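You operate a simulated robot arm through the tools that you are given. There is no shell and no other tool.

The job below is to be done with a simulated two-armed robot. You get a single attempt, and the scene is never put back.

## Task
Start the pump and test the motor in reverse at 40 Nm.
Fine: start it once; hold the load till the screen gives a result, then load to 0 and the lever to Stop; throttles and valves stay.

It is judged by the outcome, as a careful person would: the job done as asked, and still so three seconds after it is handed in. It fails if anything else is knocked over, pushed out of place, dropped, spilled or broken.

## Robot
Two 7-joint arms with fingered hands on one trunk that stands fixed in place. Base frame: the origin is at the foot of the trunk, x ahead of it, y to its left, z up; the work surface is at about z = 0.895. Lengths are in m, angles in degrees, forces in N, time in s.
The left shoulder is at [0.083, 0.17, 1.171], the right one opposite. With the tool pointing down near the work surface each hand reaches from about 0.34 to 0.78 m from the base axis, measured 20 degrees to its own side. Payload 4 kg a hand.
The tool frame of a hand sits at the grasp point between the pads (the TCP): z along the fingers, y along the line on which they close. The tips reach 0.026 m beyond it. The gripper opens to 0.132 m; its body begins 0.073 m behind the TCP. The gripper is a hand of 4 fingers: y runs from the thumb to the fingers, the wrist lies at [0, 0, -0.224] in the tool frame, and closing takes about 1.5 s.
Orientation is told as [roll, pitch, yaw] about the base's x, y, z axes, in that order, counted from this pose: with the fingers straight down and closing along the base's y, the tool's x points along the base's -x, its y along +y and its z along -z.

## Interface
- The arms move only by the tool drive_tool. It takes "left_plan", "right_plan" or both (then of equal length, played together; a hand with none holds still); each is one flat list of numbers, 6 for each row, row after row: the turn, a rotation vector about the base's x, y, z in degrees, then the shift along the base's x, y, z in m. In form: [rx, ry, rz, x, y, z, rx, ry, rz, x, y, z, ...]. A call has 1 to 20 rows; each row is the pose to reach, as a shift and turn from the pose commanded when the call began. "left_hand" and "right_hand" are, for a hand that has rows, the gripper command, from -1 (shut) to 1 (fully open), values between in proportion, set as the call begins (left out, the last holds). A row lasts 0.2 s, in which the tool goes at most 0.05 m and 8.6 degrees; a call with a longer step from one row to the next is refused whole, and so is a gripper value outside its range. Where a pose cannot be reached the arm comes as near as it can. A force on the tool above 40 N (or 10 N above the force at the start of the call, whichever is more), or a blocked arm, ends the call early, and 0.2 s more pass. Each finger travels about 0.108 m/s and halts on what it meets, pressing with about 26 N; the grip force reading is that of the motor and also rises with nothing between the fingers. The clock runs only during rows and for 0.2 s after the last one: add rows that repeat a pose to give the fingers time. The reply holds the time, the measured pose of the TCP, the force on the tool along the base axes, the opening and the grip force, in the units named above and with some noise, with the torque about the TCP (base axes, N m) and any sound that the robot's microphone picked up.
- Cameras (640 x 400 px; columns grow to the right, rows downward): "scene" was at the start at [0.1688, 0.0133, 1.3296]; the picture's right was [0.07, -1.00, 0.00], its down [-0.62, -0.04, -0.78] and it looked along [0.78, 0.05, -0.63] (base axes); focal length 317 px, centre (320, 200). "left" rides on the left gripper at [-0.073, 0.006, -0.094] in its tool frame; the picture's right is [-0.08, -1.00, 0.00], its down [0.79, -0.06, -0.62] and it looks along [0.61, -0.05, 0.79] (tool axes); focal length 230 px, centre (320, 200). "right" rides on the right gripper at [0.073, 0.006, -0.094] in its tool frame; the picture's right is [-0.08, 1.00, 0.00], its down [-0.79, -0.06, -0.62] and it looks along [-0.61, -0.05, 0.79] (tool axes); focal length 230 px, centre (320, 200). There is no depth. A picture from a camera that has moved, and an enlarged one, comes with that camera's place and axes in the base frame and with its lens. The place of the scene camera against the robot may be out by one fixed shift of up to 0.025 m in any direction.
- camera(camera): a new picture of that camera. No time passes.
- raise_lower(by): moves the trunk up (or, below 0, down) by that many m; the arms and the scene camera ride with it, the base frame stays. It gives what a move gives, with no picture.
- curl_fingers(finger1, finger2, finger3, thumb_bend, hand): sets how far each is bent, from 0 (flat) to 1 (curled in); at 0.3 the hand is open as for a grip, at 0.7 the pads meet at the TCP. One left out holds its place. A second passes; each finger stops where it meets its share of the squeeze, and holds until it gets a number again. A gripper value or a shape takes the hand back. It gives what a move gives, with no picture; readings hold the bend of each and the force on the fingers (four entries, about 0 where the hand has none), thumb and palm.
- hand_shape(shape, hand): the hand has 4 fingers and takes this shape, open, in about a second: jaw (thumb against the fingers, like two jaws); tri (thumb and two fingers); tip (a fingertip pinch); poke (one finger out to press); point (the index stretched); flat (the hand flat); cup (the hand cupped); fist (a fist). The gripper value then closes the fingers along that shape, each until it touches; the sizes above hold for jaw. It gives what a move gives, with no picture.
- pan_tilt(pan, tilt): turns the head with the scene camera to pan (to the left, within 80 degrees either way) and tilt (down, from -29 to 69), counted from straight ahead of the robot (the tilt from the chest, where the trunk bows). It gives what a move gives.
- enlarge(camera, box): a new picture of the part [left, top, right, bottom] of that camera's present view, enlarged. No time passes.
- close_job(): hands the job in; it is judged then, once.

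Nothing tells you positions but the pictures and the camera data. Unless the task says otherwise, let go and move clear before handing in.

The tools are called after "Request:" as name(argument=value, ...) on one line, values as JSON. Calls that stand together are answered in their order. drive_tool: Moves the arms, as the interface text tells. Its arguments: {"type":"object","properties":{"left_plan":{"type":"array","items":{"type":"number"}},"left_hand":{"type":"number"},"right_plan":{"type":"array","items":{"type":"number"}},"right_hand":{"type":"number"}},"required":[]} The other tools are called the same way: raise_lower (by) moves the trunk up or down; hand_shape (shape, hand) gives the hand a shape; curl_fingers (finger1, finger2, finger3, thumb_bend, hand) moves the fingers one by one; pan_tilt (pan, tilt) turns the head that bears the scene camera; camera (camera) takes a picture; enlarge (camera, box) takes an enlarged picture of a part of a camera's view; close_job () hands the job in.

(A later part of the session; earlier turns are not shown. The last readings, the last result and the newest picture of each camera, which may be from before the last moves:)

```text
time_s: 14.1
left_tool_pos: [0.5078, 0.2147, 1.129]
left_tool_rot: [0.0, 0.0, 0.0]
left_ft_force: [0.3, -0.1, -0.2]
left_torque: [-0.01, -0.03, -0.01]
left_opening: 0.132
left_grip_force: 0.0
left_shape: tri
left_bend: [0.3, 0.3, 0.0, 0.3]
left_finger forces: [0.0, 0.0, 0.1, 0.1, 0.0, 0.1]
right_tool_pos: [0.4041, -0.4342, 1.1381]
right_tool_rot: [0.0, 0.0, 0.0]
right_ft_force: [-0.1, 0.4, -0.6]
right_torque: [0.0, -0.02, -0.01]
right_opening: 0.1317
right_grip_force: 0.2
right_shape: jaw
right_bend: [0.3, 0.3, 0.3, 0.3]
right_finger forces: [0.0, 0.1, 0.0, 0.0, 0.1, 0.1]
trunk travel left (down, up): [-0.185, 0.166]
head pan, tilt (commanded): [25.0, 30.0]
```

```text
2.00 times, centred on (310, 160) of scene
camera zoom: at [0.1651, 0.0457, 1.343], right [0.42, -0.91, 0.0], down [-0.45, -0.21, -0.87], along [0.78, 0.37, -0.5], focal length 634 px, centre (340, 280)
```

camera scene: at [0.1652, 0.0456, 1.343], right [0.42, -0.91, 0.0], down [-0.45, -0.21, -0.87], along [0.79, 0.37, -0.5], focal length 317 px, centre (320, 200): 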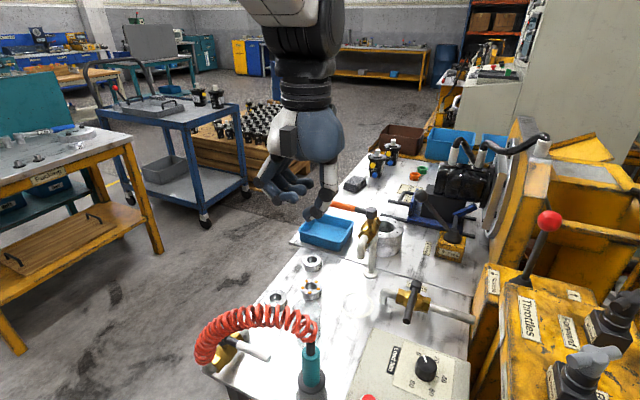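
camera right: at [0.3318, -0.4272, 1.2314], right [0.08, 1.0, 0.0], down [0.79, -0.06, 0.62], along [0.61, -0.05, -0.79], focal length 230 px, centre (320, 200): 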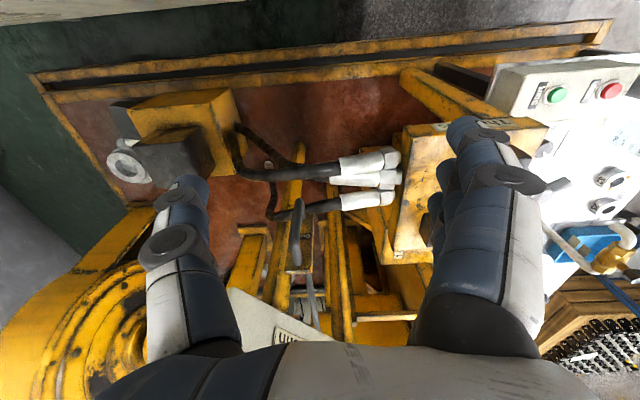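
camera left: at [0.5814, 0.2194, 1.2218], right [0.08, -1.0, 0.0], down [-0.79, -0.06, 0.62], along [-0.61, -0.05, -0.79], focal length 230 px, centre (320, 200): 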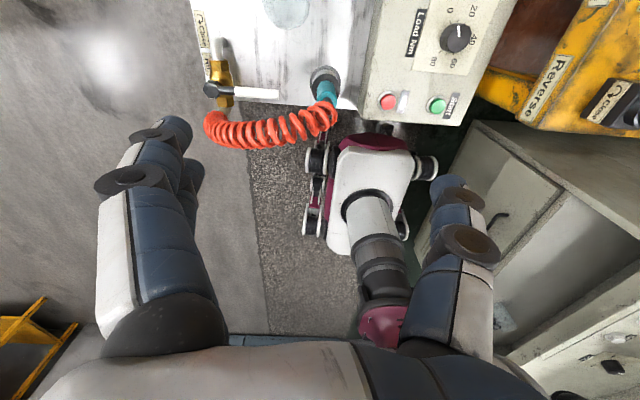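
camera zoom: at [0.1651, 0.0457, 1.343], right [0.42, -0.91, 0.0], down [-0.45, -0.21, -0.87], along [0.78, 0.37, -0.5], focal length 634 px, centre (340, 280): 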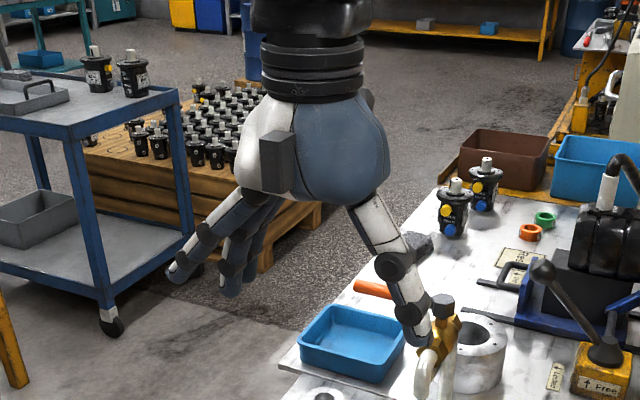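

"Tip" pinches the middle finger against the thumb at the TCP with the other two fingers held flat, which suits both the button and the knob. I'll switch to it, close the pinch, and bring the left hand high over the box to get precise positions.

Request:
hand_shape(hand="left", shape="tip")

Request:
drive_tool(left_plan=[0, 0, 0, -0.005, -0.04, -0.02, 0, 0, 0, -0.01, -0.08, -0.04, 0, 0, 0, -0.015, -0.12, -0.06, 0, 0, 0, -0.02, -0.16, -0.08, 0, 0, 0, -0.025, -0.19, -0.1, 0, 0, 0, -0.03, -0.215, -0.12, 0, 0, 0, -0.03, -0.215, -0.12, 0, 0, 0, -0.03, -0.215, -0.12], left_hand=-1)

Request:
camera(camera="left")

Request:
pan_tilt(pan=0, tilt=45)

Request:
camera(camera="scene")

```text
time_s: 15.0
left_tool_pos: [0.5086, 0.2141, 1.1297]
left_tool_rot: [0.1, 0.0, 0.0]
left_ft_force: [-0.1, -0.1, -0.5]
left_torque: [0.01, 0.0, 0.01]
left_opening: 0.1318
left_grip_force: 0.1
left_shape: tip
left_bend: [0.0, 0.3, 0.0, 0.3]
left_finger forces: [0.0, 0.0, 0.1, 0.1, 0.1, 0.0]
right_tool_pos: [0.4046, -0.4348, 1.1367]
right_tool_rot: [0.0, 0.0, 0.0]
right_ft_force: [-0.2, 0.8, -0.2]
right_torque: [0.02, -0.01, 0.02]
right_opening: 0.1321
right_grip_force: 0.1
right_shape: jaw
right_bend: [0.3, 0.3, 0.3, 0.3]
right_finger forces: [0.0, 0.0, 0.0, 0.1, 0.0, 0.1]
trunk travel left (down, up): [-0.185, 0.166]
head pan, tilt (commanded): [25.0, 30.0]
```

```text
time_s: 17.0
left_tool_pos: [0.4899, 0.004, 1.0339]
left_tool_rot: [-5.6, -0.3, 2.7]
left_ft_force: [0.2, 0.3, -0.7]
left_torque: [-0.02, -0.01, 0.02]
left_opening: 0.0001
left_grip_force: 26.2
left_shape: tip
left_bend: [0.26, 0.62, 0.26, 0.67]
left_finger forces: [0.1, 0.1, 0.0, 0.0, 0.1, 0.0]
right_tool_pos: [0.4038, -0.4326, 1.1368]
right_tool_rot: [-0.2, 0.0, 0.1]
right_ft_force: [-0.4, 0.1, 0.2]
right_torque: [0.01, -0.02, 0.01]
right_opening: 0.1319
right_grip_force: 0.2
right_shape: jaw
right_bend: [0.3, 0.3, 0.3, 0.3]
right_finger forces: [0.0, 0.1, 0.0, 0.0, 0.0, 0.1]
trunk travel left (down, up): [-0.185, 0.166]
head pan, tilt (commanded): [25.0, 30.0]
stopped in row 8 (left hand): the arm was blocked; the commanded pose is now the measured one
```

```text
taken
camera left: at [0.5622, 0.021, 1.1255], right [0.12, -0.99, 0.1], down [-0.79, -0.04, 0.62], along [-0.6, -0.15, -0.78], focal length 230 px, centre (320, 200)
```

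left: 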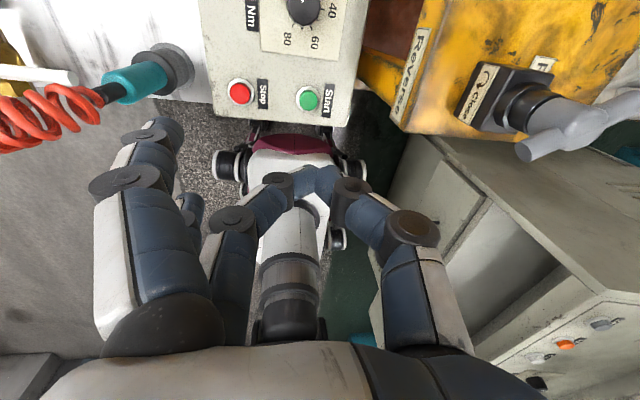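

```text
time_s: 17.9
left_tool_pos: [0.4895, 0.0033, 1.0322]
left_tool_rot: [-5.4, -0.2, 2.7]
left_ft_force: [0.2, -0.3, 0.2]
left_torque: [0.01, 0.0, 0.03]
left_opening: 0.0001
left_grip_force: 26.4
left_shape: tip
left_bend: [0.26, 0.62, 0.26, 0.67]
left_finger forces: [0.0, 0.0, 0.0, 0.1, 0.0, 0.0]
right_tool_pos: [0.403, -0.4334, 1.1367]
right_tool_rot: [0.1, 0.0, 0.1]
right_ft_force: [0.3, 0.6, -0.1]
right_torque: [-0.01, 0.01, -0.02]
right_opening: 0.1318
right_grip_force: 0.1
right_shape: jaw
right_bend: [0.3, 0.3, 0.3, 0.3]
right_finger forces: [0.0, 0.1, 0.0, 0.0, 0.1, 0.1]
trunk travel left (down, up): [-0.185, 0.166]
head pan, tilt (commanded): [0.0, 45.0]
```

```text
taken
camera scene: at [0.1645, 0.0076, 1.3206], right [0.0, -1.0, 0.0], down [-0.71, 0.0, -0.71], along [0.71, 0.0, -0.71], focal length 317 px, centre (320, 200)
```

scene: 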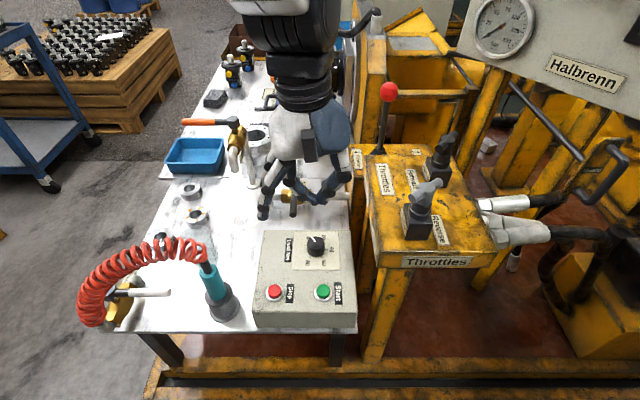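

The left arm was blocked near y = 0 with the hand straight down, well short of the box and with nothing touched, so it looks like a joint limit. I'll look at the arm's posture to find a better hand yaw.

Request:
pan_tilt(pan=40, tilt=0)

Request:
camera(camera="scene")

Request:
pan_tilt(pan=75, tilt=20)

Request:
camera(camera="scene")

```text
time_s: 19.0
left_tool_pos: [0.489, 0.0028, 1.0348]
left_tool_rot: [-5.3, -0.4, 2.7]
left_ft_force: [0.0, 0.0, 0.0]
left_torque: [0.01, 0.01, 0.04]
left_opening: 0.0002
left_grip_force: 26.1
left_shape: tip
left_bend: [0.26, 0.62, 0.26, 0.67]
left_finger forces: [0.1, 0.0, 0.0, 0.0, 0.1, 0.0]
right_tool_pos: [0.4035, -0.4341, 1.1366]
right_tool_rot: [0.0, 0.0, 0.0]
right_ft_force: [0.1, 0.1, -0.9]
right_torque: [-0.02, 0.0, 0.01]
right_opening: 0.1318
right_grip_force: 0.1
right_shape: jaw
right_bend: [0.3, 0.3, 0.3, 0.3]
right_finger forces: [0.0, 0.0, 0.0, 0.0, 0.0, 0.0]
trunk travel left (down, up): [-0.185, 0.166]
head pan, tilt (commanded): [40.0, 0.0]
```

```text
taken
camera scene: at [0.1522, 0.0654, 1.3913], right [0.64, -0.77, 0.0], down [0.0, 0.0, -1.0], along [0.77, 0.64, 0.0], focal length 317 px, centre (320, 200)
```

scene: 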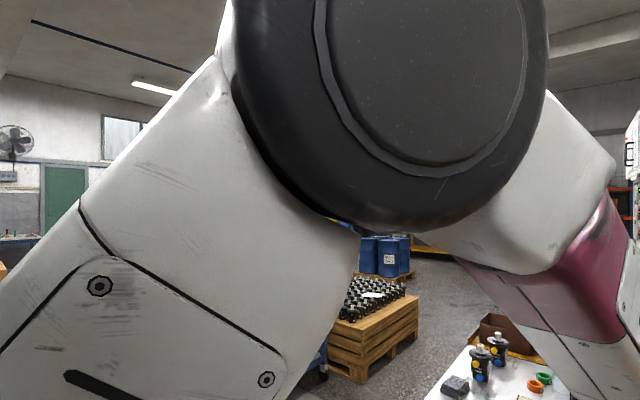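

```text
time_s: 20.0
left_tool_pos: [0.4894, 0.0034, 1.0334]
left_tool_rot: [-5.4, -0.2, 2.6]
left_ft_force: [0.7, 1.3, 0.3]
left_torque: [0.01, 0.0, -0.01]
left_opening: 0.0
left_grip_force: 26.1
left_shape: tip
left_bend: [0.26, 0.62, 0.26, 0.67]
left_finger forces: [0.0, 0.1, 0.0, 0.0, 0.0, 0.1]
right_tool_pos: [0.4042, -0.4343, 1.1377]
right_tool_rot: [0.0, -0.1, 0.0]
right_ft_force: [0.2, -0.3, 0.7]
right_torque: [0.0, -0.01, 0.02]
right_opening: 0.1316
right_grip_force: 0.0
right_shape: jaw
right_bend: [0.3, 0.3, 0.3, 0.3]
right_finger forces: [0.0, 0.0, 0.0, 0.0, 0.0, 0.0]
trunk travel left (down, up): [-0.185, 0.166]
head pan, tilt (commanded): [75.0, 20.0]
```

```text
taken
camera scene: at [0.1073, 0.0974, 1.3591], right [0.97, -0.26, 0.0], down [-0.09, -0.33, -0.94], along [0.24, 0.91, -0.34], focal length 317 px, centre (320, 200)
```

scene: 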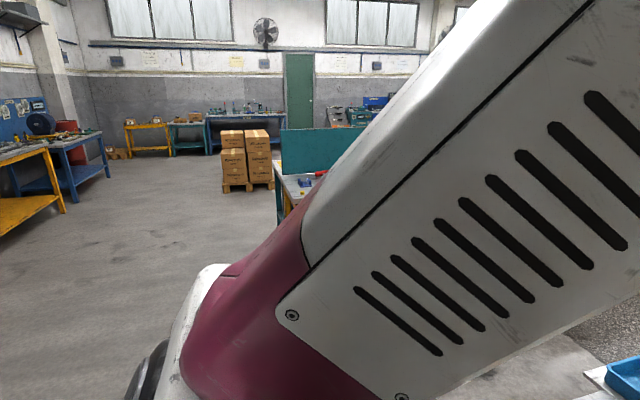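

The left elbow is folded up close to the head, which probably caused the block. I'll back the hand off to the left, then raise the trunk so the arm works more stretched out.

Request:
drive_tool(left_plan=[3, 0, -1.5, 0, 0.04, 0, 5.5, 0, -2.7, 0.01, 0.08, 0])

Request:
raise_lower(by=0.12)

Request:
pan_tilt(pan=0, tilt=45)

Request:
camera(camera="scene")

```text
time_s: 20.6
left_tool_pos: [0.499, 0.0824, 1.0329]
left_tool_rot: [0.3, -0.3, -0.2]
left_ft_force: [-0.4, 0.4, -0.6]
left_torque: [0.04, 0.01, 0.02]
left_opening: 0.0001
left_grip_force: 25.9
left_shape: tip
left_bend: [0.26, 0.62, 0.26, 0.67]
left_finger forces: [0.0, 0.1, 0.0, 0.0, 0.1, 0.1]
right_tool_pos: [0.4049, -0.4335, 1.1354]
right_tool_rot: [0.0, 0.0, 0.0]
right_ft_force: [-0.1, 0.1, -0.4]
right_torque: [-0.04, 0.01, 0.02]
right_opening: 0.1318
right_grip_force: 0.1
right_shape: jaw
right_bend: [0.3, 0.3, 0.3, 0.3]
right_finger forces: [0.0, 0.0, 0.0, 0.0, 0.1, 0.0]
trunk travel left (down, up): [-0.185, 0.166]
head pan, tilt (commanded): [75.0, 20.0]
```

```text
time_s: 22.1
left_tool_pos: [0.5062, 0.0908, 1.1679]
left_tool_rot: [-3.6, -0.7, 1.9]
left_ft_force: [-0.2, -0.8, -0.7]
left_torque: [0.01, -0.01, 0.02]
left_opening: 0.0
left_grip_force: 26.1
left_shape: tip
left_bend: [0.26, 0.62, 0.26, 0.67]
left_finger forces: [0.0, 0.1, 0.0, 0.0, 0.1, 0.0]
right_tool_pos: [0.405, -0.4344, 1.2565]
right_tool_rot: [0.0, 0.0, 0.0]
right_ft_force: [0.0, -0.2, -1.0]
right_torque: [0.01, 0.01, 0.0]
right_opening: 0.1321
right_grip_force: 0.1
right_shape: jaw
right_bend: [0.3, 0.3, 0.3, 0.3]
right_finger forces: [0.0, 0.1, 0.0, 0.0, 0.1, 0.0]
trunk travel left (down, up): [-0.305, 0.046]
head pan, tilt (commanded): [75.0, 20.0]
```

```text
time_s: 23.6
left_tool_pos: [0.5046, 0.0935, 1.1607]
left_tool_rot: [-3.4, 0.0, 2.2]
left_ft_force: [-0.3, 0.6, -0.7]
left_torque: [-0.01, 0.03, 0.06]
left_opening: 0.0
left_grip_force: 26.1
left_shape: tip
left_bend: [0.26, 0.62, 0.26, 0.67]
left_finger forces: [0.1, 0.0, 0.0, 0.0, 0.1, 0.0]
right_tool_pos: [0.4044, -0.4343, 1.2561]
right_tool_rot: [-0.1, 0.0, 0.1]
right_ft_force: [-0.2, -0.4, -0.2]
right_torque: [0.01, 0.01, -0.01]
right_opening: 0.1316
right_grip_force: 0.1
right_shape: jaw
right_bend: [0.3, 0.3, 0.3, 0.3]
right_finger forces: [0.1, 0.1, 0.0, 0.1, 0.0, 0.0]
trunk travel left (down, up): [-0.305, 0.046]
head pan, tilt (commanded): [0.0, 45.0]
```

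```text
taken
camera scene: at [0.1238, 0.0218, 1.4552], right [0.16, -0.99, 0.0], down [-0.59, -0.1, -0.8], along [0.79, 0.13, -0.6], focal length 317 px, centre (320, 200)
```

scene: 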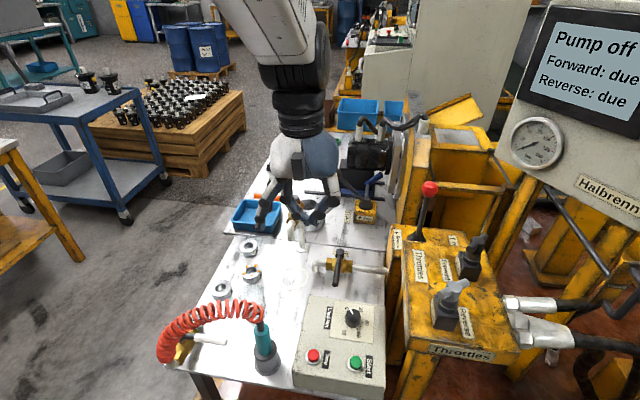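

The head didn't reach its commanded angle, so the left elbow really is touching the head. I'll move the left hand out to the left and lower to clear it.

Request:
drive_tool(left_plan=[2, 0, -1, 0, 0.04, 0, 3.4, 0, -2.2, 0, 0.08, 0, 3.4, 0, -2.2, 0, 0.11, -0.02, 3.4, 0, -2.2, 0, 0.11, -0.06])

Request:
pan_tilt(pan=-5, tilt=40)

Request:
camera(camera="scene")

```text
time_s: 24.6
left_tool_pos: [0.4989, 0.1944, 1.0912]
left_tool_rot: [4.1, -0.2, -2.6]
left_ft_force: [0.8, -0.6, 0.1]
left_torque: [-0.02, 0.01, 0.0]
left_opening: 0.0
left_grip_force: 25.4
left_shape: tip
left_bend: [0.26, 0.62, 0.26, 0.67]
left_finger forces: [0.1, 0.0, 0.0, 0.1, 0.0, 0.1]
right_tool_pos: [0.4041, -0.4351, 1.2565]
right_tool_rot: [0.0, 0.2, 0.1]
right_ft_force: [-0.1, 0.0, 0.3]
right_torque: [0.0, 0.01, 0.04]
right_opening: 0.1318
right_grip_force: 0.2
right_shape: jaw
right_bend: [0.3, 0.3, 0.3, 0.3]
right_finger forces: [0.0, 0.0, 0.1, 0.1, 0.0, 0.1]
trunk travel left (down, up): [-0.305, 0.046]
head pan, tilt (commanded): [0.0, 45.0]
```

```text
time_s: 25.2
left_tool_pos: [0.4982, 0.1925, 1.0927]
left_tool_rot: [4.0, -0.2, -2.4]
left_ft_force: [0.0, 0.7, -0.5]
left_torque: [0.02, -0.02, -0.01]
left_opening: 0.0
left_grip_force: 25.9
left_shape: tip
left_bend: [0.26, 0.62, 0.26, 0.67]
left_finger forces: [0.1, 0.1, 0.1, 0.0, 0.0, 0.0]
right_tool_pos: [0.4037, -0.4332, 1.2566]
right_tool_rot: [0.1, -0.1, 0.0]
right_ft_force: [-0.1, -0.4, 0.2]
right_torque: [0.01, 0.04, 0.01]
right_opening: 0.1319
right_grip_force: 0.1
right_shape: jaw
right_bend: [0.3, 0.3, 0.3, 0.3]
right_finger forces: [0.1, 0.1, 0.0, 0.0, 0.0, 0.1]
trunk travel left (down, up): [-0.305, 0.046]
head pan, tilt (commanded): [-5.0, 40.0]
```

```text
taken
camera scene: at [0.1223, 0.0003, 1.4502], right [-0.09, -1.0, 0.0], down [-0.64, 0.06, -0.77], along [0.76, -0.07, -0.64], focal length 317 px, centre (320, 200)
```

scene: 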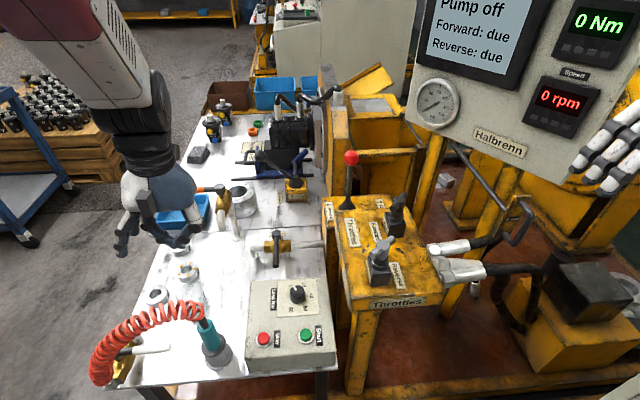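

The head and arm are clear of each other. I'll turn the head right, bring the left hand down first with the elbow moving forward, and then slide it in over the box.

Request:
pan_tilt(pan=-30, tilt=40)

Request:
drive_tool(left_plan=[-2, 0, 1.2, 0.025, -0.02, -0.03, -4, 0, 2.4, 0.05, -0.04, -0.065, -4, 0, 2.4, 0.06, -0.06, -0.1, -4, 0, 2.4, 0.06, -0.075, -0.14])

Request:
camera(camera="left")

Request:
camera(camera="scene")

```text
time_s: 26.1
left_tool_pos: [0.4986, 0.1933, 1.0924]
left_tool_rot: [3.9, -0.3, -2.6]
left_ft_force: [0.1, -0.7, -0.3]
left_torque: [-0.02, 0.01, 0.06]
left_opening: 0.0001
left_grip_force: 25.7
left_shape: tip
left_bend: [0.26, 0.62, 0.26, 0.67]
left_finger forces: [0.0, 0.1, 0.0, 0.1, 0.0, 0.0]
right_tool_pos: [0.4048, -0.4343, 1.2563]
right_tool_rot: [0.0, 0.0, 0.0]
right_ft_force: [-0.1, 0.4, -0.3]
right_torque: [-0.02, 0.02, 0.02]
right_opening: 0.132
right_grip_force: 0.1
right_shape: jaw
right_bend: [0.3, 0.3, 0.3, 0.3]
right_finger forces: [0.1, 0.1, 0.0, 0.1, 0.0, 0.0]
trunk travel left (down, up): [-0.305, 0.046]
head pan, tilt (commanded): [-30.0, 40.0]
```

```text
time_s: 27.1
left_tool_pos: [0.5697, 0.1338, 0.9611]
left_tool_rot: [-1.8, -1.0, 2.9]
left_ft_force: [0.2, 0.2, -0.5]
left_torque: [0.03, 0.04, 0.03]
left_opening: 0.0001
left_grip_force: 25.8
left_shape: tip
left_bend: [0.26, 0.62, 0.26, 0.67]
left_finger forces: [0.0, 0.1, 0.0, 0.0, 0.0, 0.0]
right_tool_pos: [0.4057, -0.4327, 1.2564]
right_tool_rot: [-0.1, 0.1, 0.0]
right_ft_force: [0.8, 0.6, 0.4]
right_torque: [-0.02, 0.01, 0.01]
right_opening: 0.1317
right_grip_force: 0.0
right_shape: jaw
right_bend: [0.3, 0.3, 0.3, 0.3]
right_finger forces: [0.0, 0.0, 0.1, 0.0, 0.1, 0.0]
trunk travel left (down, up): [-0.305, 0.046]
head pan, tilt (commanded): [-30.0, 40.0]
```

```text
taken
camera left: at [0.6404, 0.1449, 1.0535], right [0.13, -0.99, 0.03], down [-0.79, -0.08, 0.6], along [-0.6, -0.1, -0.8], focal length 230 px, centre (320, 200)
```

left: 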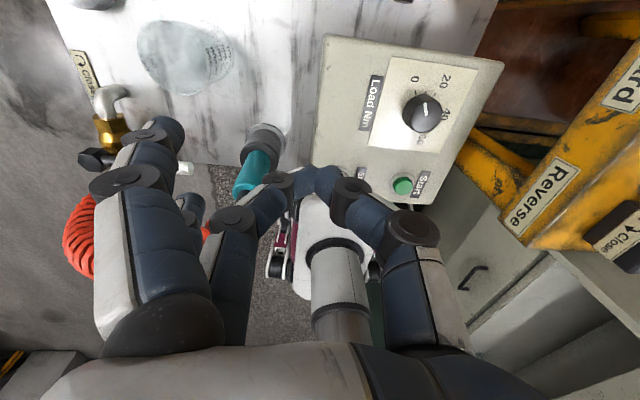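

```text
taken
camera scene: at [0.1123, -0.0347, 1.4501], right [-0.5, -0.87, 0.0], down [-0.56, 0.32, -0.77], along [0.66, -0.38, -0.64], focal length 317 px, centre (320, 200)
```

scene: 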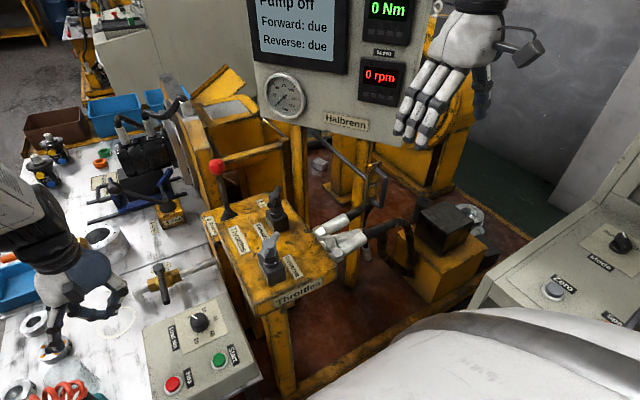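

The wrist view confirms the positions: Start near (0.473, -0.006) and the knob near (0.575, 0.008), both at about z = 0.78. Next I'll slide in over the box at a safe height to see if the arm gets there freely.

Request:
drive_tool(left_plan=[0.9, 0.5, -1.5, -0.01, -0.04, -0.02, 1.8, 1, -2.9, -0.02, -0.08, -0.04, 1.8, 1, -2.9, -0.04, -0.11, -0.05])

Request:
camera(camera="left")

Request:
camera(camera="scene")

```text
time_s: 28.1
left_tool_pos: [0.5371, 0.0419, 0.9062]
left_tool_rot: [0.2, 0.8, 2.5]
left_ft_force: [0.9, -0.4, -0.5]
left_torque: [-0.01, 0.0, 0.04]
left_opening: 0.0001
left_grip_force: 25.5
left_shape: tip
left_bend: [0.26, 0.62, 0.26, 0.67]
left_finger forces: [0.0, 0.0, 0.1, 0.0, 0.0, 0.0]
right_tool_pos: [0.4042, -0.4328, 1.2564]
right_tool_rot: [0.0, 0.0, 0.0]
right_ft_force: [1.6, 0.4, -0.6]
right_torque: [-0.01, 0.02, 0.02]
right_opening: 0.1318
right_grip_force: 0.0
right_shape: jaw
right_bend: [0.3, 0.3, 0.3, 0.3]
right_finger forces: [0.0, 0.0, 0.0, 0.0, 0.0, 0.1]
trunk travel left (down, up): [-0.305, 0.046]
head pan, tilt (commanded): [-30.0, 40.0]
stopped in row 3 (left hand): the arm was blocked; the commanded pose is now the measured one
```

```text
taken
camera left: at [0.6116, 0.0505, 0.9967], right [0.12, -0.99, 0.0], down [-0.77, -0.1, 0.63], along [-0.62, -0.07, -0.78], focal length 230 px, centre (320, 200)
```

left: 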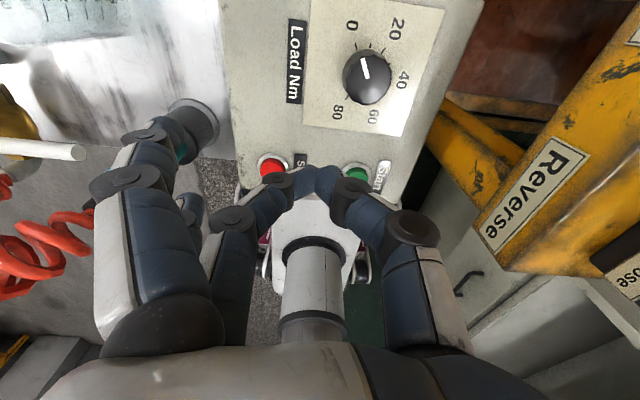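

```text
taken
camera scene: at [0.1115, -0.0347, 1.4502], right [-0.5, -0.87, 0.0], down [-0.56, 0.32, -0.77], along [0.66, -0.38, -0.64], focal length 317 px, centre (320, 200)
```

scene: 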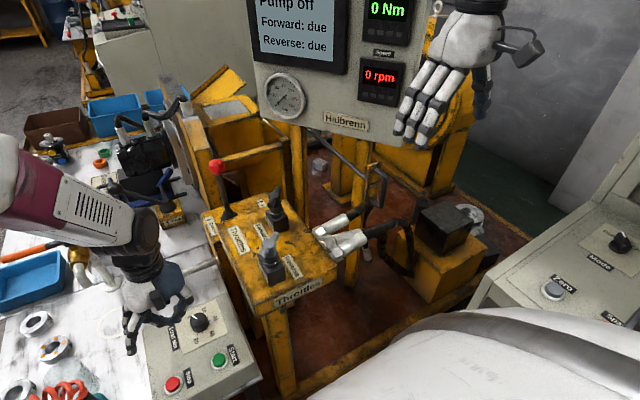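

It's blocked again near y = 0.04. I'll look left to see what the left elbow is near.

Request:
pan_tilt(pan=30, tilt=15)

Request:
camera(camera="scene")

Request:
pan_tilt(pan=70, tilt=45)

Request:
camera(camera="scene")

```text
time_s: 29.4
left_tool_pos: [0.5362, 0.041, 0.9054]
left_tool_rot: [0.1, 0.9, 2.5]
left_ft_force: [1.1, 0.5, -0.3]
left_torque: [0.02, -0.01, 0.03]
left_opening: 0.0
left_grip_force: 26.3
left_shape: tip
left_bend: [0.26, 0.62, 0.26, 0.67]
left_finger forces: [0.1, 0.0, 0.0, 0.0, 0.1, 0.0]
right_tool_pos: [0.4032, -0.4332, 1.2576]
right_tool_rot: [0.0, 0.0, 0.1]
right_ft_force: [-0.5, 1.0, -0.7]
right_torque: [0.02, -0.03, 0.02]
right_opening: 0.132
right_grip_force: 0.0
right_shape: jaw
right_bend: [0.3, 0.3, 0.3, 0.3]
right_finger forces: [0.0, 0.1, 0.0, 0.0, 0.1, 0.0]
trunk travel left (down, up): [-0.305, 0.046]
head pan, tilt (commanded): [30.0, 15.0]
```

```text
taken
camera scene: at [0.1188, 0.0542, 1.4897], right [0.5, -0.87, 0.0], down [-0.22, -0.13, -0.97], along [0.84, 0.48, -0.26], focal length 317 px, centre (320, 200)
```

scene: 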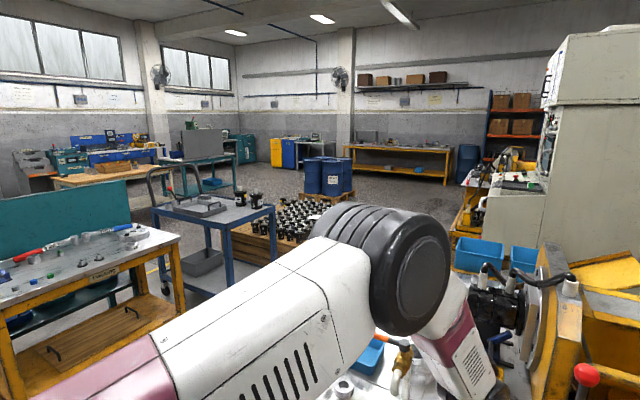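

```text
time_s: 30.5
left_tool_pos: [0.5368, 0.0423, 0.9056]
left_tool_rot: [0.2, 0.9, 2.5]
left_ft_force: [0.4, 0.7, 0.2]
left_torque: [0.0, 0.01, -0.02]
left_opening: 0.0004
left_grip_force: 25.9
left_shape: tip
left_bend: [0.26, 0.62, 0.26, 0.67]
left_finger forces: [0.1, 0.1, 0.0, 0.1, 0.1, 0.0]
right_tool_pos: [0.4039, -0.4331, 1.2572]
right_tool_rot: [0.0, -0.1, 0.0]
right_ft_force: [0.4, 0.2, 0.3]
right_torque: [-0.01, -0.01, -0.01]
right_opening: 0.1319
right_grip_force: 0.0
right_shape: jaw
right_bend: [0.3, 0.3, 0.3, 0.3]
right_finger forces: [0.1, 0.0, 0.0, 0.0, 0.1, 0.1]
trunk travel left (down, up): [-0.305, 0.046]
head pan, tilt (commanded): [70.0, 45.0]
```

```text
taken
camera scene: at [0.0658, 0.0839, 1.443], right [0.94, -0.34, 0.0], down [-0.24, -0.66, -0.71], along [0.24, 0.66, -0.71], focal length 317 px, centre (320, 200)
```

scene: 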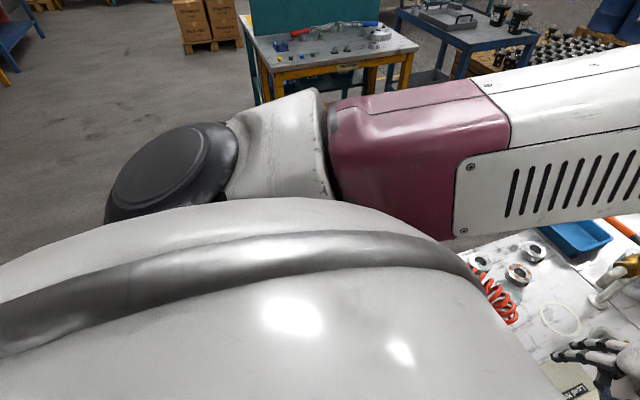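

The elbow is now clear of the head. Both times the hand stalled at a slightly positive yaw, which suggests a wrist limit near zero yaw. I'll turn the hand to a positive yaw in place and then slide further in.

Request:
pan_tilt(pan=0, tilt=45)

Request:
drive_tool(left_plan=[0, 0, 8, 0, 0, 0.01, 0, 0, 16, 0, 0, 0.02, 0, 0, 24, 0, 0, 0.02, 0, 0, 32, -0.01, -0.02, 0.02, 0, 0, 40, -0.02, -0.04, 0.02])

Request:
camera(camera="scene")

Request:
camera(camera="left")

```text
time_s: 31.9
left_tool_pos: [0.536, 0.0421, 0.905]
left_tool_rot: [0.1, 0.9, 2.5]
left_ft_force: [-1.0, 0.2, -0.4]
left_torque: [-0.02, 0.02, 0.03]
left_opening: 0.0
left_grip_force: 26.0
left_shape: tip
left_bend: [0.26, 0.62, 0.26, 0.67]
left_finger forces: [0.0, 0.0, 0.1, 0.0, 0.0, 0.1]
right_tool_pos: [0.4036, -0.4344, 1.2574]
right_tool_rot: [-0.1, 0.0, -0.1]
right_ft_force: [0.2, -0.1, 0.3]
right_torque: [0.04, -0.04, -0.03]
right_opening: 0.1319
right_grip_force: 0.0
right_shape: jaw
right_bend: [0.3, 0.3, 0.3, 0.3]
right_finger forces: [0.1, 0.1, 0.0, 0.0, 0.0, 0.0]
trunk travel left (down, up): [-0.305, 0.046]
head pan, tilt (commanded): [0.0, 45.0]
```

```text
time_s: 33.3
left_tool_pos: [0.5338, 0.0329, 0.9285]
left_tool_rot: [-1.0, 2.8, 47.5]
left_ft_force: [0.0, -0.6, 0.3]
left_torque: [-0.01, 0.02, 0.0]
left_opening: 0.0
left_grip_force: 25.8
left_shape: tip
left_bend: [0.26, 0.62, 0.26, 0.67]
left_finger forces: [0.0, 0.0, 0.0, 0.1, 0.1, 0.0]
right_tool_pos: [0.4045, -0.434, 1.2566]
right_tool_rot: [-0.1, 0.1, 0.0]
right_ft_force: [-0.3, 0.1, -1.0]
right_torque: [0.0, -0.01, 0.0]
right_opening: 0.1318
right_grip_force: 0.1
right_shape: jaw
right_bend: [0.3, 0.3, 0.3, 0.3]
right_finger forces: [0.1, 0.0, 0.0, 0.0, 0.0, 0.0]
trunk travel left (down, up): [-0.305, 0.046]
head pan, tilt (commanded): [0.0, 45.0]
stopped in row 5 (left hand): the arm was blocked; the commanded pose is now the measured one
```

```text
taken
camera scene: at [0.1194, 0.0079, 1.4429], right [0.0, -1.0, 0.0], down [-0.71, 0.0, -0.71], along [0.71, 0.0, -0.71], focal length 317 px, centre (320, 200)
```

scene: 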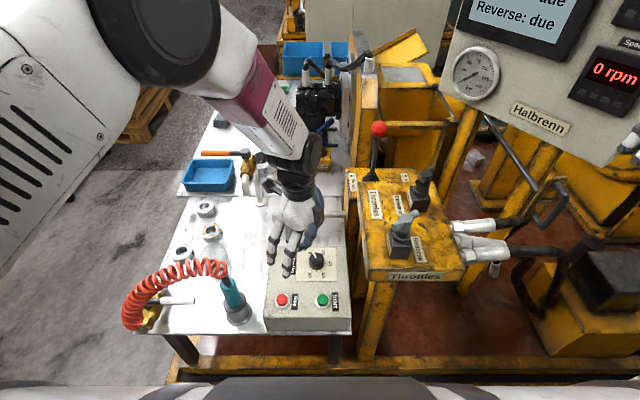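

```text
taken
camera left: at [0.5811, 0.0924, 1.0174], right [0.79, -0.62, 0.01], down [-0.47, -0.59, 0.65], along [-0.4, -0.52, -0.76], focal length 230 px, centre (320, 200)
```

left: 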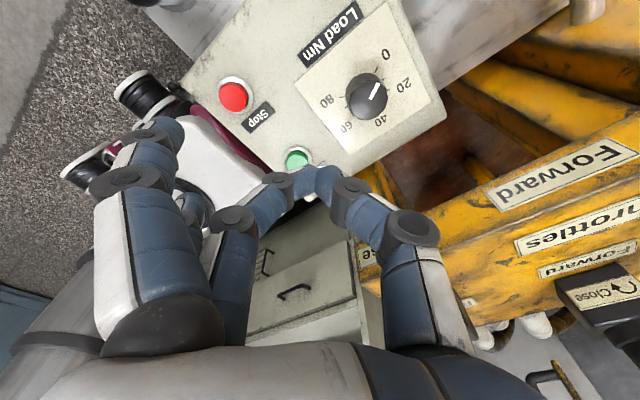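

The arm seems to have trouble folding in toward my body at this posture, but it may still reach farther forward. I'll test moving forward over the knob at this height.

Request:
drive_tool(left_plan=[0, 0, 0, 0.02, 0, 0, 0, 0, 0, 0.04, 0, 0, 0, 0, 0, 0.042, -0.012, 0, 0, 0, 0, 0.042, -0.025, 0])

Request:
camera(camera="left")

```text
time_s: 34.5
left_tool_pos: [0.5975, 0.041, 0.9406]
left_tool_rot: [-2.5, 3.5, 52.1]
left_ft_force: [-1.0, -0.7, 0.3]
left_torque: [0.01, 0.03, 0.0]
left_opening: 0.0
left_grip_force: 25.9
left_shape: tip
left_bend: [0.26, 0.62, 0.26, 0.67]
left_finger forces: [0.0, 0.0, 0.1, 0.0, 0.0, 0.0]
right_tool_pos: [0.4044, -0.4339, 1.2558]
right_tool_rot: [0.0, 0.0, 0.0]
right_ft_force: [0.3, 1.1, 0.0]
right_torque: [-0.02, 0.05, 0.02]
right_opening: 0.1317
right_grip_force: 0.0
right_shape: jaw
right_bend: [0.3, 0.3, 0.3, 0.3]
right_finger forces: [0.0, 0.0, 0.0, 0.0, 0.0, 0.0]
trunk travel left (down, up): [-0.305, 0.046]
head pan, tilt (commanded): [0.0, 45.0]
stopped in row 4 (left hand): the arm was blocked; the commanded pose is now the measured one
```

```text
taken
camera left: at [0.6388, 0.1083, 1.0279], right [0.84, -0.55, 0.04], down [-0.43, -0.61, 0.67], along [-0.34, -0.57, -0.74], focal length 230 px, centre (320, 200)
```

left: 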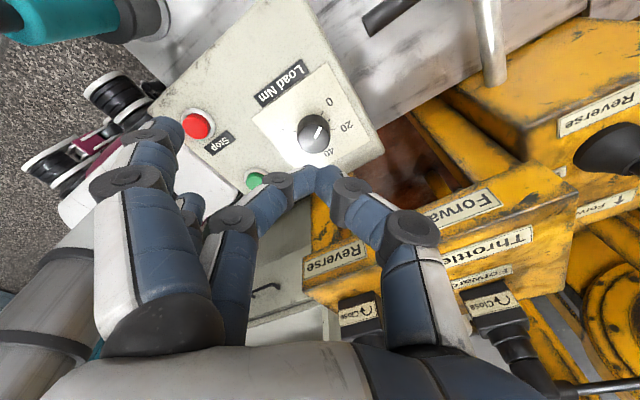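

The arm resists going right with the hand vertical. Tilting the hand so its fingers point right and down, with the wrist staying on the left, should reach the box without crossing over. I'll back off and tilt.

Request:
drive_tool(left_plan=[0, 0, -8, 0, 0.02, 0.01, 0, 0, -16, 0, 0.04, 0.02, 0, 0, -24, 0, 0.05, 0.02, 0, 0, -32, -0.01, 0.06, 0.02])

Request:
drive_tool(left_plan=[-7.5, -2.7, 0, -0.005, 0, 0.0, -15, -5.4, 0, -0.01, 0, 0.0, -22.5, -8.1, 0, -0.015, 0, 0.0, -28.2, -10.3, 0, -0.02, 0, 0.0, -28.2, -10.3, 0, -0.03, -0.02, 0.0, -28.2, -10.3, 0, -0.04, -0.04, 0.0])

Request:
camera(camera="left")

Request:
camera(camera="scene")

```text
time_s: 35.5
left_tool_pos: [0.5851, 0.0989, 0.961]
left_tool_rot: [-2.3, 3.5, 19.6]
left_ft_force: [0.2, -0.8, 0.1]
left_torque: [0.01, 0.04, 0.0]
left_opening: 0.0
left_grip_force: 25.6
left_shape: tip
left_bend: [0.26, 0.62, 0.26, 0.67]
left_finger forces: [0.1, 0.0, 0.0, 0.0, 0.0, 0.1]
right_tool_pos: [0.4052, -0.4346, 1.257]
right_tool_rot: [0.0, 0.0, 0.0]
right_ft_force: [0.1, 0.6, 0.6]
right_torque: [-0.03, 0.01, 0.0]
right_opening: 0.1319
right_grip_force: 0.1
right_shape: jaw
right_bend: [0.3, 0.3, 0.3, 0.3]
right_finger forces: [0.0, 0.1, 0.1, 0.1, 0.0, 0.0]
trunk travel left (down, up): [-0.305, 0.046]
head pan, tilt (commanded): [0.0, 45.0]
```

```text
time_s: 36.9
left_tool_pos: [0.5462, 0.0572, 0.9596]
left_tool_rot: [-32.4, 2.9, 18.1]
left_ft_force: [0.4, 0.5, -0.7]
left_torque: [0.01, -0.04, -0.02]
left_opening: 0.0
left_grip_force: 25.9
left_shape: tip
left_bend: [0.26, 0.62, 0.26, 0.67]
left_finger forces: [0.0, 0.0, 0.0, 0.1, 0.0, 0.1]
right_tool_pos: [0.4039, -0.4326, 1.2572]
right_tool_rot: [0.0, 0.1, -0.1]
right_ft_force: [0.1, -0.1, -0.3]
right_torque: [0.01, -0.03, 0.01]
right_opening: 0.1319
right_grip_force: 0.1
right_shape: jaw
right_bend: [0.3, 0.3, 0.3, 0.3]
right_finger forces: [0.1, 0.0, 0.1, 0.0, 0.0, 0.0]
trunk travel left (down, up): [-0.305, 0.046]
head pan, tilt (commanded): [0.0, 45.0]
```

```text
taken
camera left: at [0.6022, 0.133, 1.0309], right [0.36, -0.77, 0.53], down [-0.81, 0.03, 0.59], along [-0.47, -0.64, -0.61], focal length 230 px, centre (320, 200)
```

left: 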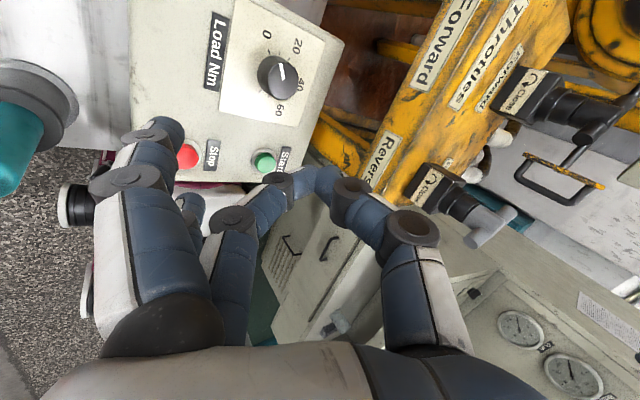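

```text
taken
camera scene: at [0.1191, 0.0078, 1.4429], right [0.0, -1.0, 0.0], down [-0.71, 0.0, -0.71], along [0.71, 0.0, -0.71], focal length 317 px, centre (320, 200)
```

scene: 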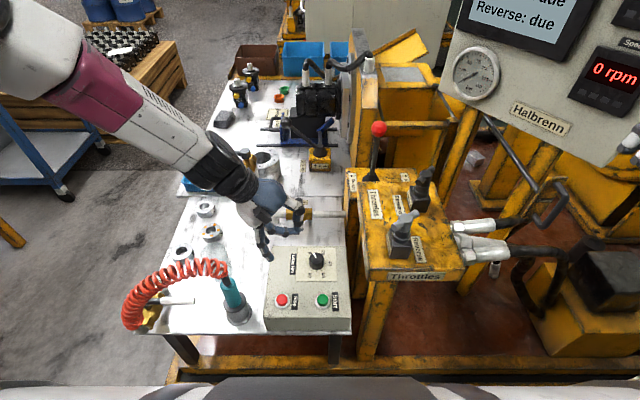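

Tilting worked, and the arm now moves freely. For the button I want the flat fingers pointing toward me, off the front of the box and away from Stop. I'll spin the hand about its own axis by about 70 degrees.

Request:
drive_tool(left_plan=[-1.06, 4.39, 7.08, 0, 0, 0, -2.12, 8.78, 14.16, 0, 0, 0, -3.18, 13.17, 21.24, 0, 0, 0, -4.24, 17.56, 28.32, 0, 0, 0, -5.3, 21.95, 35.4, 0, 0, 0, -6.36, 26.34, 42.48, 0, 0, 0, -7.42, 30.73, 49.56, 0, 0, 0, -8.48, 35.12, 56.64, 0, 0, 0])

Request:
camera(camera="left")

Request:
camera(camera="scene")

```text
time_s: 38.7
left_tool_pos: [0.5466, 0.0564, 0.9608]
left_tool_rot: [-10.8, 30.9, 83.3]
left_ft_force: [-0.1, 0.5, 0.0]
left_torque: [0.04, 0.0, -0.01]
left_opening: 0.0
left_grip_force: 25.7
left_shape: tip
left_bend: [0.26, 0.62, 0.26, 0.67]
left_finger forces: [0.0, 0.1, 0.0, 0.1, 0.1, 0.0]
right_tool_pos: [0.4048, -0.4335, 1.256]
right_tool_rot: [0.0, 0.1, -0.1]
right_ft_force: [0.1, 0.6, -0.2]
right_torque: [-0.02, 0.0, 0.02]
right_opening: 0.1321
right_grip_force: 0.0
right_shape: jaw
right_bend: [0.3, 0.3, 0.3, 0.3]
right_finger forces: [0.0, 0.0, 0.1, 0.1, 0.0, 0.0]
trunk travel left (down, up): [-0.305, 0.046]
head pan, tilt (commanded): [0.0, 45.0]
```

```text
taken
camera left: at [0.5365, 0.1677, 0.9997], right [0.99, 0.05, 0.12], down [-0.1, -0.35, 0.93], along [0.08, -0.94, -0.34], focal length 230 px, centre (320, 200)
```

left: 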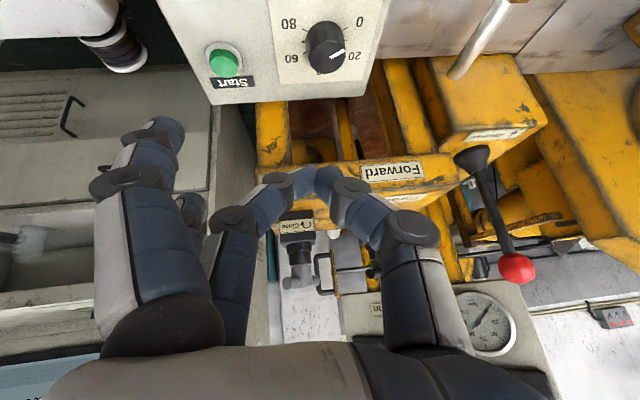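

```text
taken
camera scene: at [0.1192, 0.0074, 1.4429], right [0.0, -1.0, 0.0], down [-0.71, 0.0, -0.71], along [0.71, 0.0, -0.71], focal length 317 px, centre (320, 200)
```

scene: 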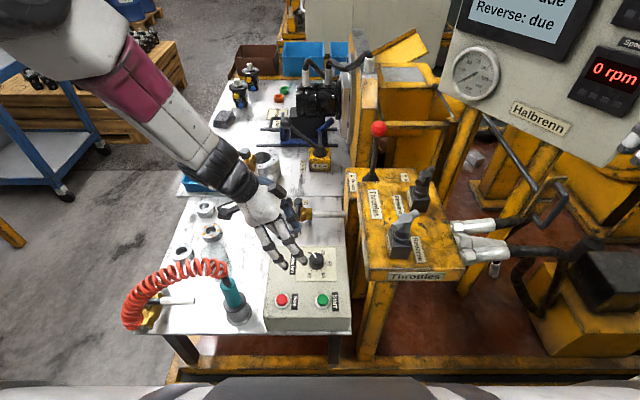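

The hand turned freely. I'll flatten fingers 1 and 3 fully, then bring the pinch over Start at a safe height with a little less tilt.

Request:
curl_fingers(hand="left", finger1=0, finger3=0)

Request:
drive_tool(left_plan=[2.5, 0, 0, -0.025, -0.012, -0.01, 5, 0, 0, -0.05, -0.024, -0.03, 7.5, 0, 0, -0.07, -0.036, -0.06, 10, 0, 0, -0.077, -0.046, -0.09])

Request:
camera(camera="left")

Request:
enlarge(camera="scene", box=[160, 140, 400, 340])

```text
time_s: 39.7
left_tool_pos: [0.5472, 0.0564, 0.96]
left_tool_rot: [-10.8, 30.9, 83.1]
left_ft_force: [0.1, 0.6, -0.8]
left_torque: [0.04, -0.02, 0.0]
left_opening: 0.0965
left_grip_force: 0.0
left_shape: fingers
left_bend: [0.0, 0.62, 0.0, 0.67]
left_finger forces: [0.1, 0.0, 0.0, 0.1, 0.0, 0.0]
right_tool_pos: [0.4044, -0.4344, 1.2563]
right_tool_rot: [0.0, -0.1, 0.1]
right_ft_force: [-0.4, -0.1, 0.6]
right_torque: [-0.01, -0.02, -0.01]
right_opening: 0.1322
right_grip_force: 0.0
right_shape: jaw
right_bend: [0.3, 0.3, 0.3, 0.3]
right_finger forces: [0.1, 0.0, 0.0, 0.0, 0.0, 0.0]
trunk travel left (down, up): [-0.305, 0.046]
head pan, tilt (commanded): [0.0, 45.0]
```

```text
time_s: 40.7
left_tool_pos: [0.4678, 0.0118, 0.8705]
left_tool_rot: [-9.5, 20.8, 83.7]
left_ft_force: [0.7, 0.0, 0.6]
left_torque: [-0.02, -0.03, 0.0]
left_opening: 0.0967
left_grip_force: 0.0
left_shape: fingers
left_bend: [0.0, 0.62, 0.0, 0.67]
left_finger forces: [0.0, 0.1, 0.1, 0.1, 0.0, 0.1]
right_tool_pos: [0.4044, -0.434, 1.2564]
right_tool_rot: [-0.1, 0.0, 0.0]
right_ft_force: [-0.1, -0.5, -0.1]
right_torque: [0.02, -0.01, 0.01]
right_opening: 0.132
right_grip_force: 0.2
right_shape: jaw
right_bend: [0.3, 0.3, 0.3, 0.3]
right_finger forces: [0.1, 0.0, 0.0, 0.0, 0.1, 0.0]
trunk travel left (down, up): [-0.305, 0.046]
head pan, tilt (commanded): [0.0, 45.0]
```

```text
taken
camera left: at [0.4585, 0.1135, 0.9283], right [0.99, 0.02, 0.13], down [-0.1, -0.5, 0.86], along [0.08, -0.86, -0.5], focal length 230 px, centre (320, 200)
```

left: 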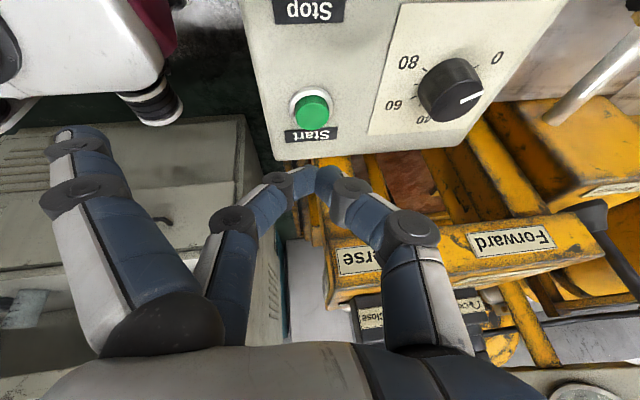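

```text
2.00 times, centred on (280, 240) of scene
camera zoom: at [0.1196, 0.0071, 1.4429], right [0.0, -1.0, 0.0], down [-0.71, 0.0, -0.71], along [0.71, 0.0, -0.71], focal length 634 px, centre (400, 120)
```

zoom: 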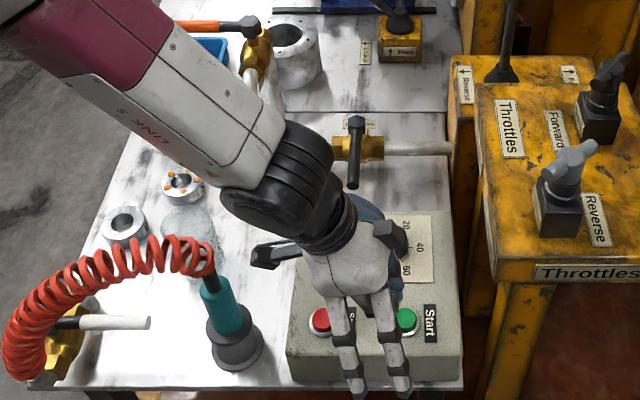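

Start fits at (0.4726, -0.005, 0.779), and the pinch is directly above it with the flat fingers past the box's front edge. Before starting the pump I'll check the guard and lever from this higher viewpoint.

Request:
pan_tilt(pan=-12, tilt=32)

Request:
camera(camera="scene")

Request:
enlarge(camera="scene", box=[270, 80, 430, 220])

Request:
enlarge(camera="scene", box=[380, 100, 560, 240])

Request:
camera(camera="right")

```text
time_s: 41.4
left_tool_pos: [0.4673, 0.0127, 0.8702]
left_tool_rot: [-9.5, 21.0, 83.6]
left_ft_force: [-0.3, 0.0, -0.5]
left_torque: [0.01, -0.03, 0.02]
left_opening: 0.0969
left_grip_force: 0.1
left_shape: fingers
left_bend: [0.0, 0.62, 0.0, 0.67]
left_finger forces: [0.0, 0.0, 0.0, 0.0, 0.0, 0.1]
right_tool_pos: [0.4036, -0.433, 1.2557]
right_tool_rot: [0.0, -0.1, 0.0]
right_ft_force: [0.3, -0.5, 0.4]
right_torque: [-0.02, 0.0, -0.03]
right_opening: 0.132
right_grip_force: 0.0
right_shape: jaw
right_bend: [0.3, 0.3, 0.3, 0.3]
right_finger forces: [0.0, 0.1, 0.1, 0.1, 0.1, 0.0]
trunk travel left (down, up): [-0.305, 0.046]
head pan, tilt (commanded): [-12.0, 32.0]
```

```text
taken
camera scene: at [0.1256, -0.011, 1.4623], right [-0.21, -0.98, 0.0], down [-0.52, 0.11, -0.85], along [0.83, -0.18, -0.53], focal length 317 px, centre (320, 200)
```

scene: 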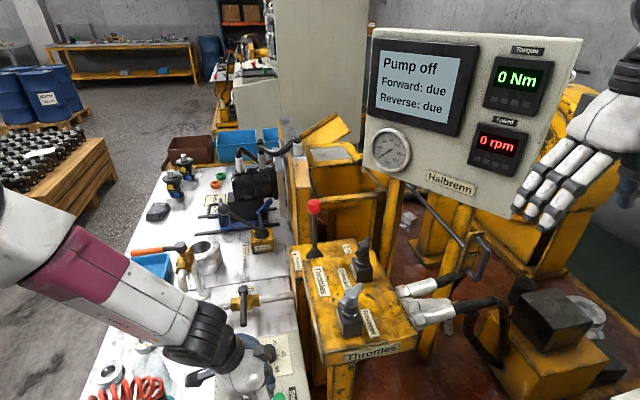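

```text
2.86 times, centred on (350, 150) of scene
camera zoom: at [0.1256, -0.011, 1.4623], right [-0.21, -0.98, 0.0], down [-0.52, 0.11, -0.85], along [0.83, -0.18, -0.53], focal length 906 px, centre (234, 343)
```

zoom: 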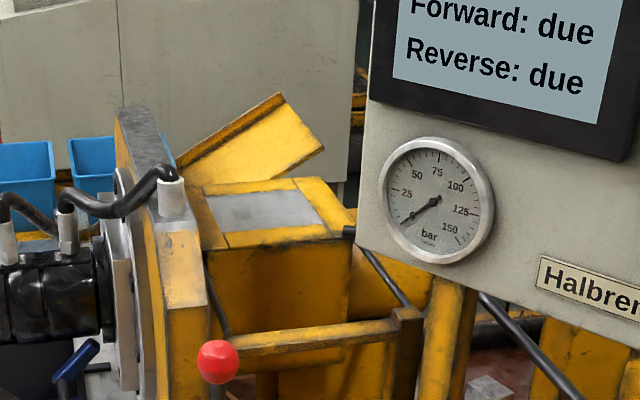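

```text
2.86 times, centred on (470, 170) of scene
camera zoom: at [0.1256, -0.011, 1.4623], right [-0.21, -0.98, 0.0], down [-0.52, 0.11, -0.85], along [0.83, -0.18, -0.53], focal length 906 px, centre (-109, 286)
```

zoom: 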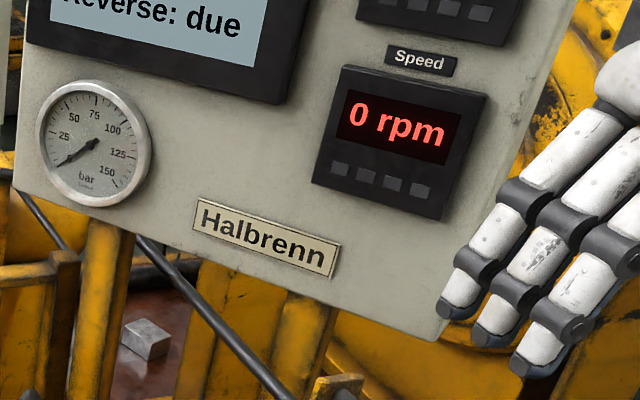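

```text
taken
camera right: at [0.3317, -0.4275, 1.3514], right [0.08, 1.0, 0.0], down [0.79, -0.06, 0.62], along [0.61, -0.05, -0.79], focal length 230 px, centre (320, 200)
```

right: 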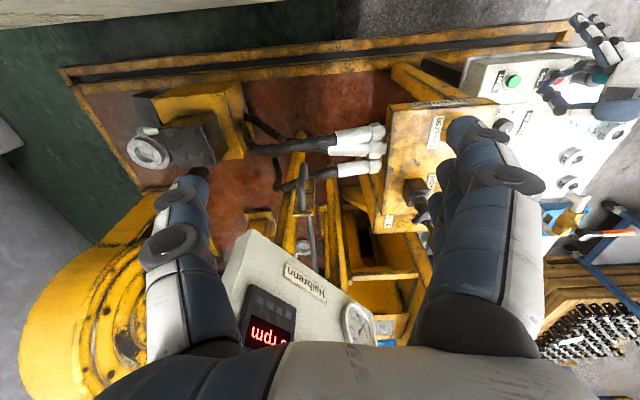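

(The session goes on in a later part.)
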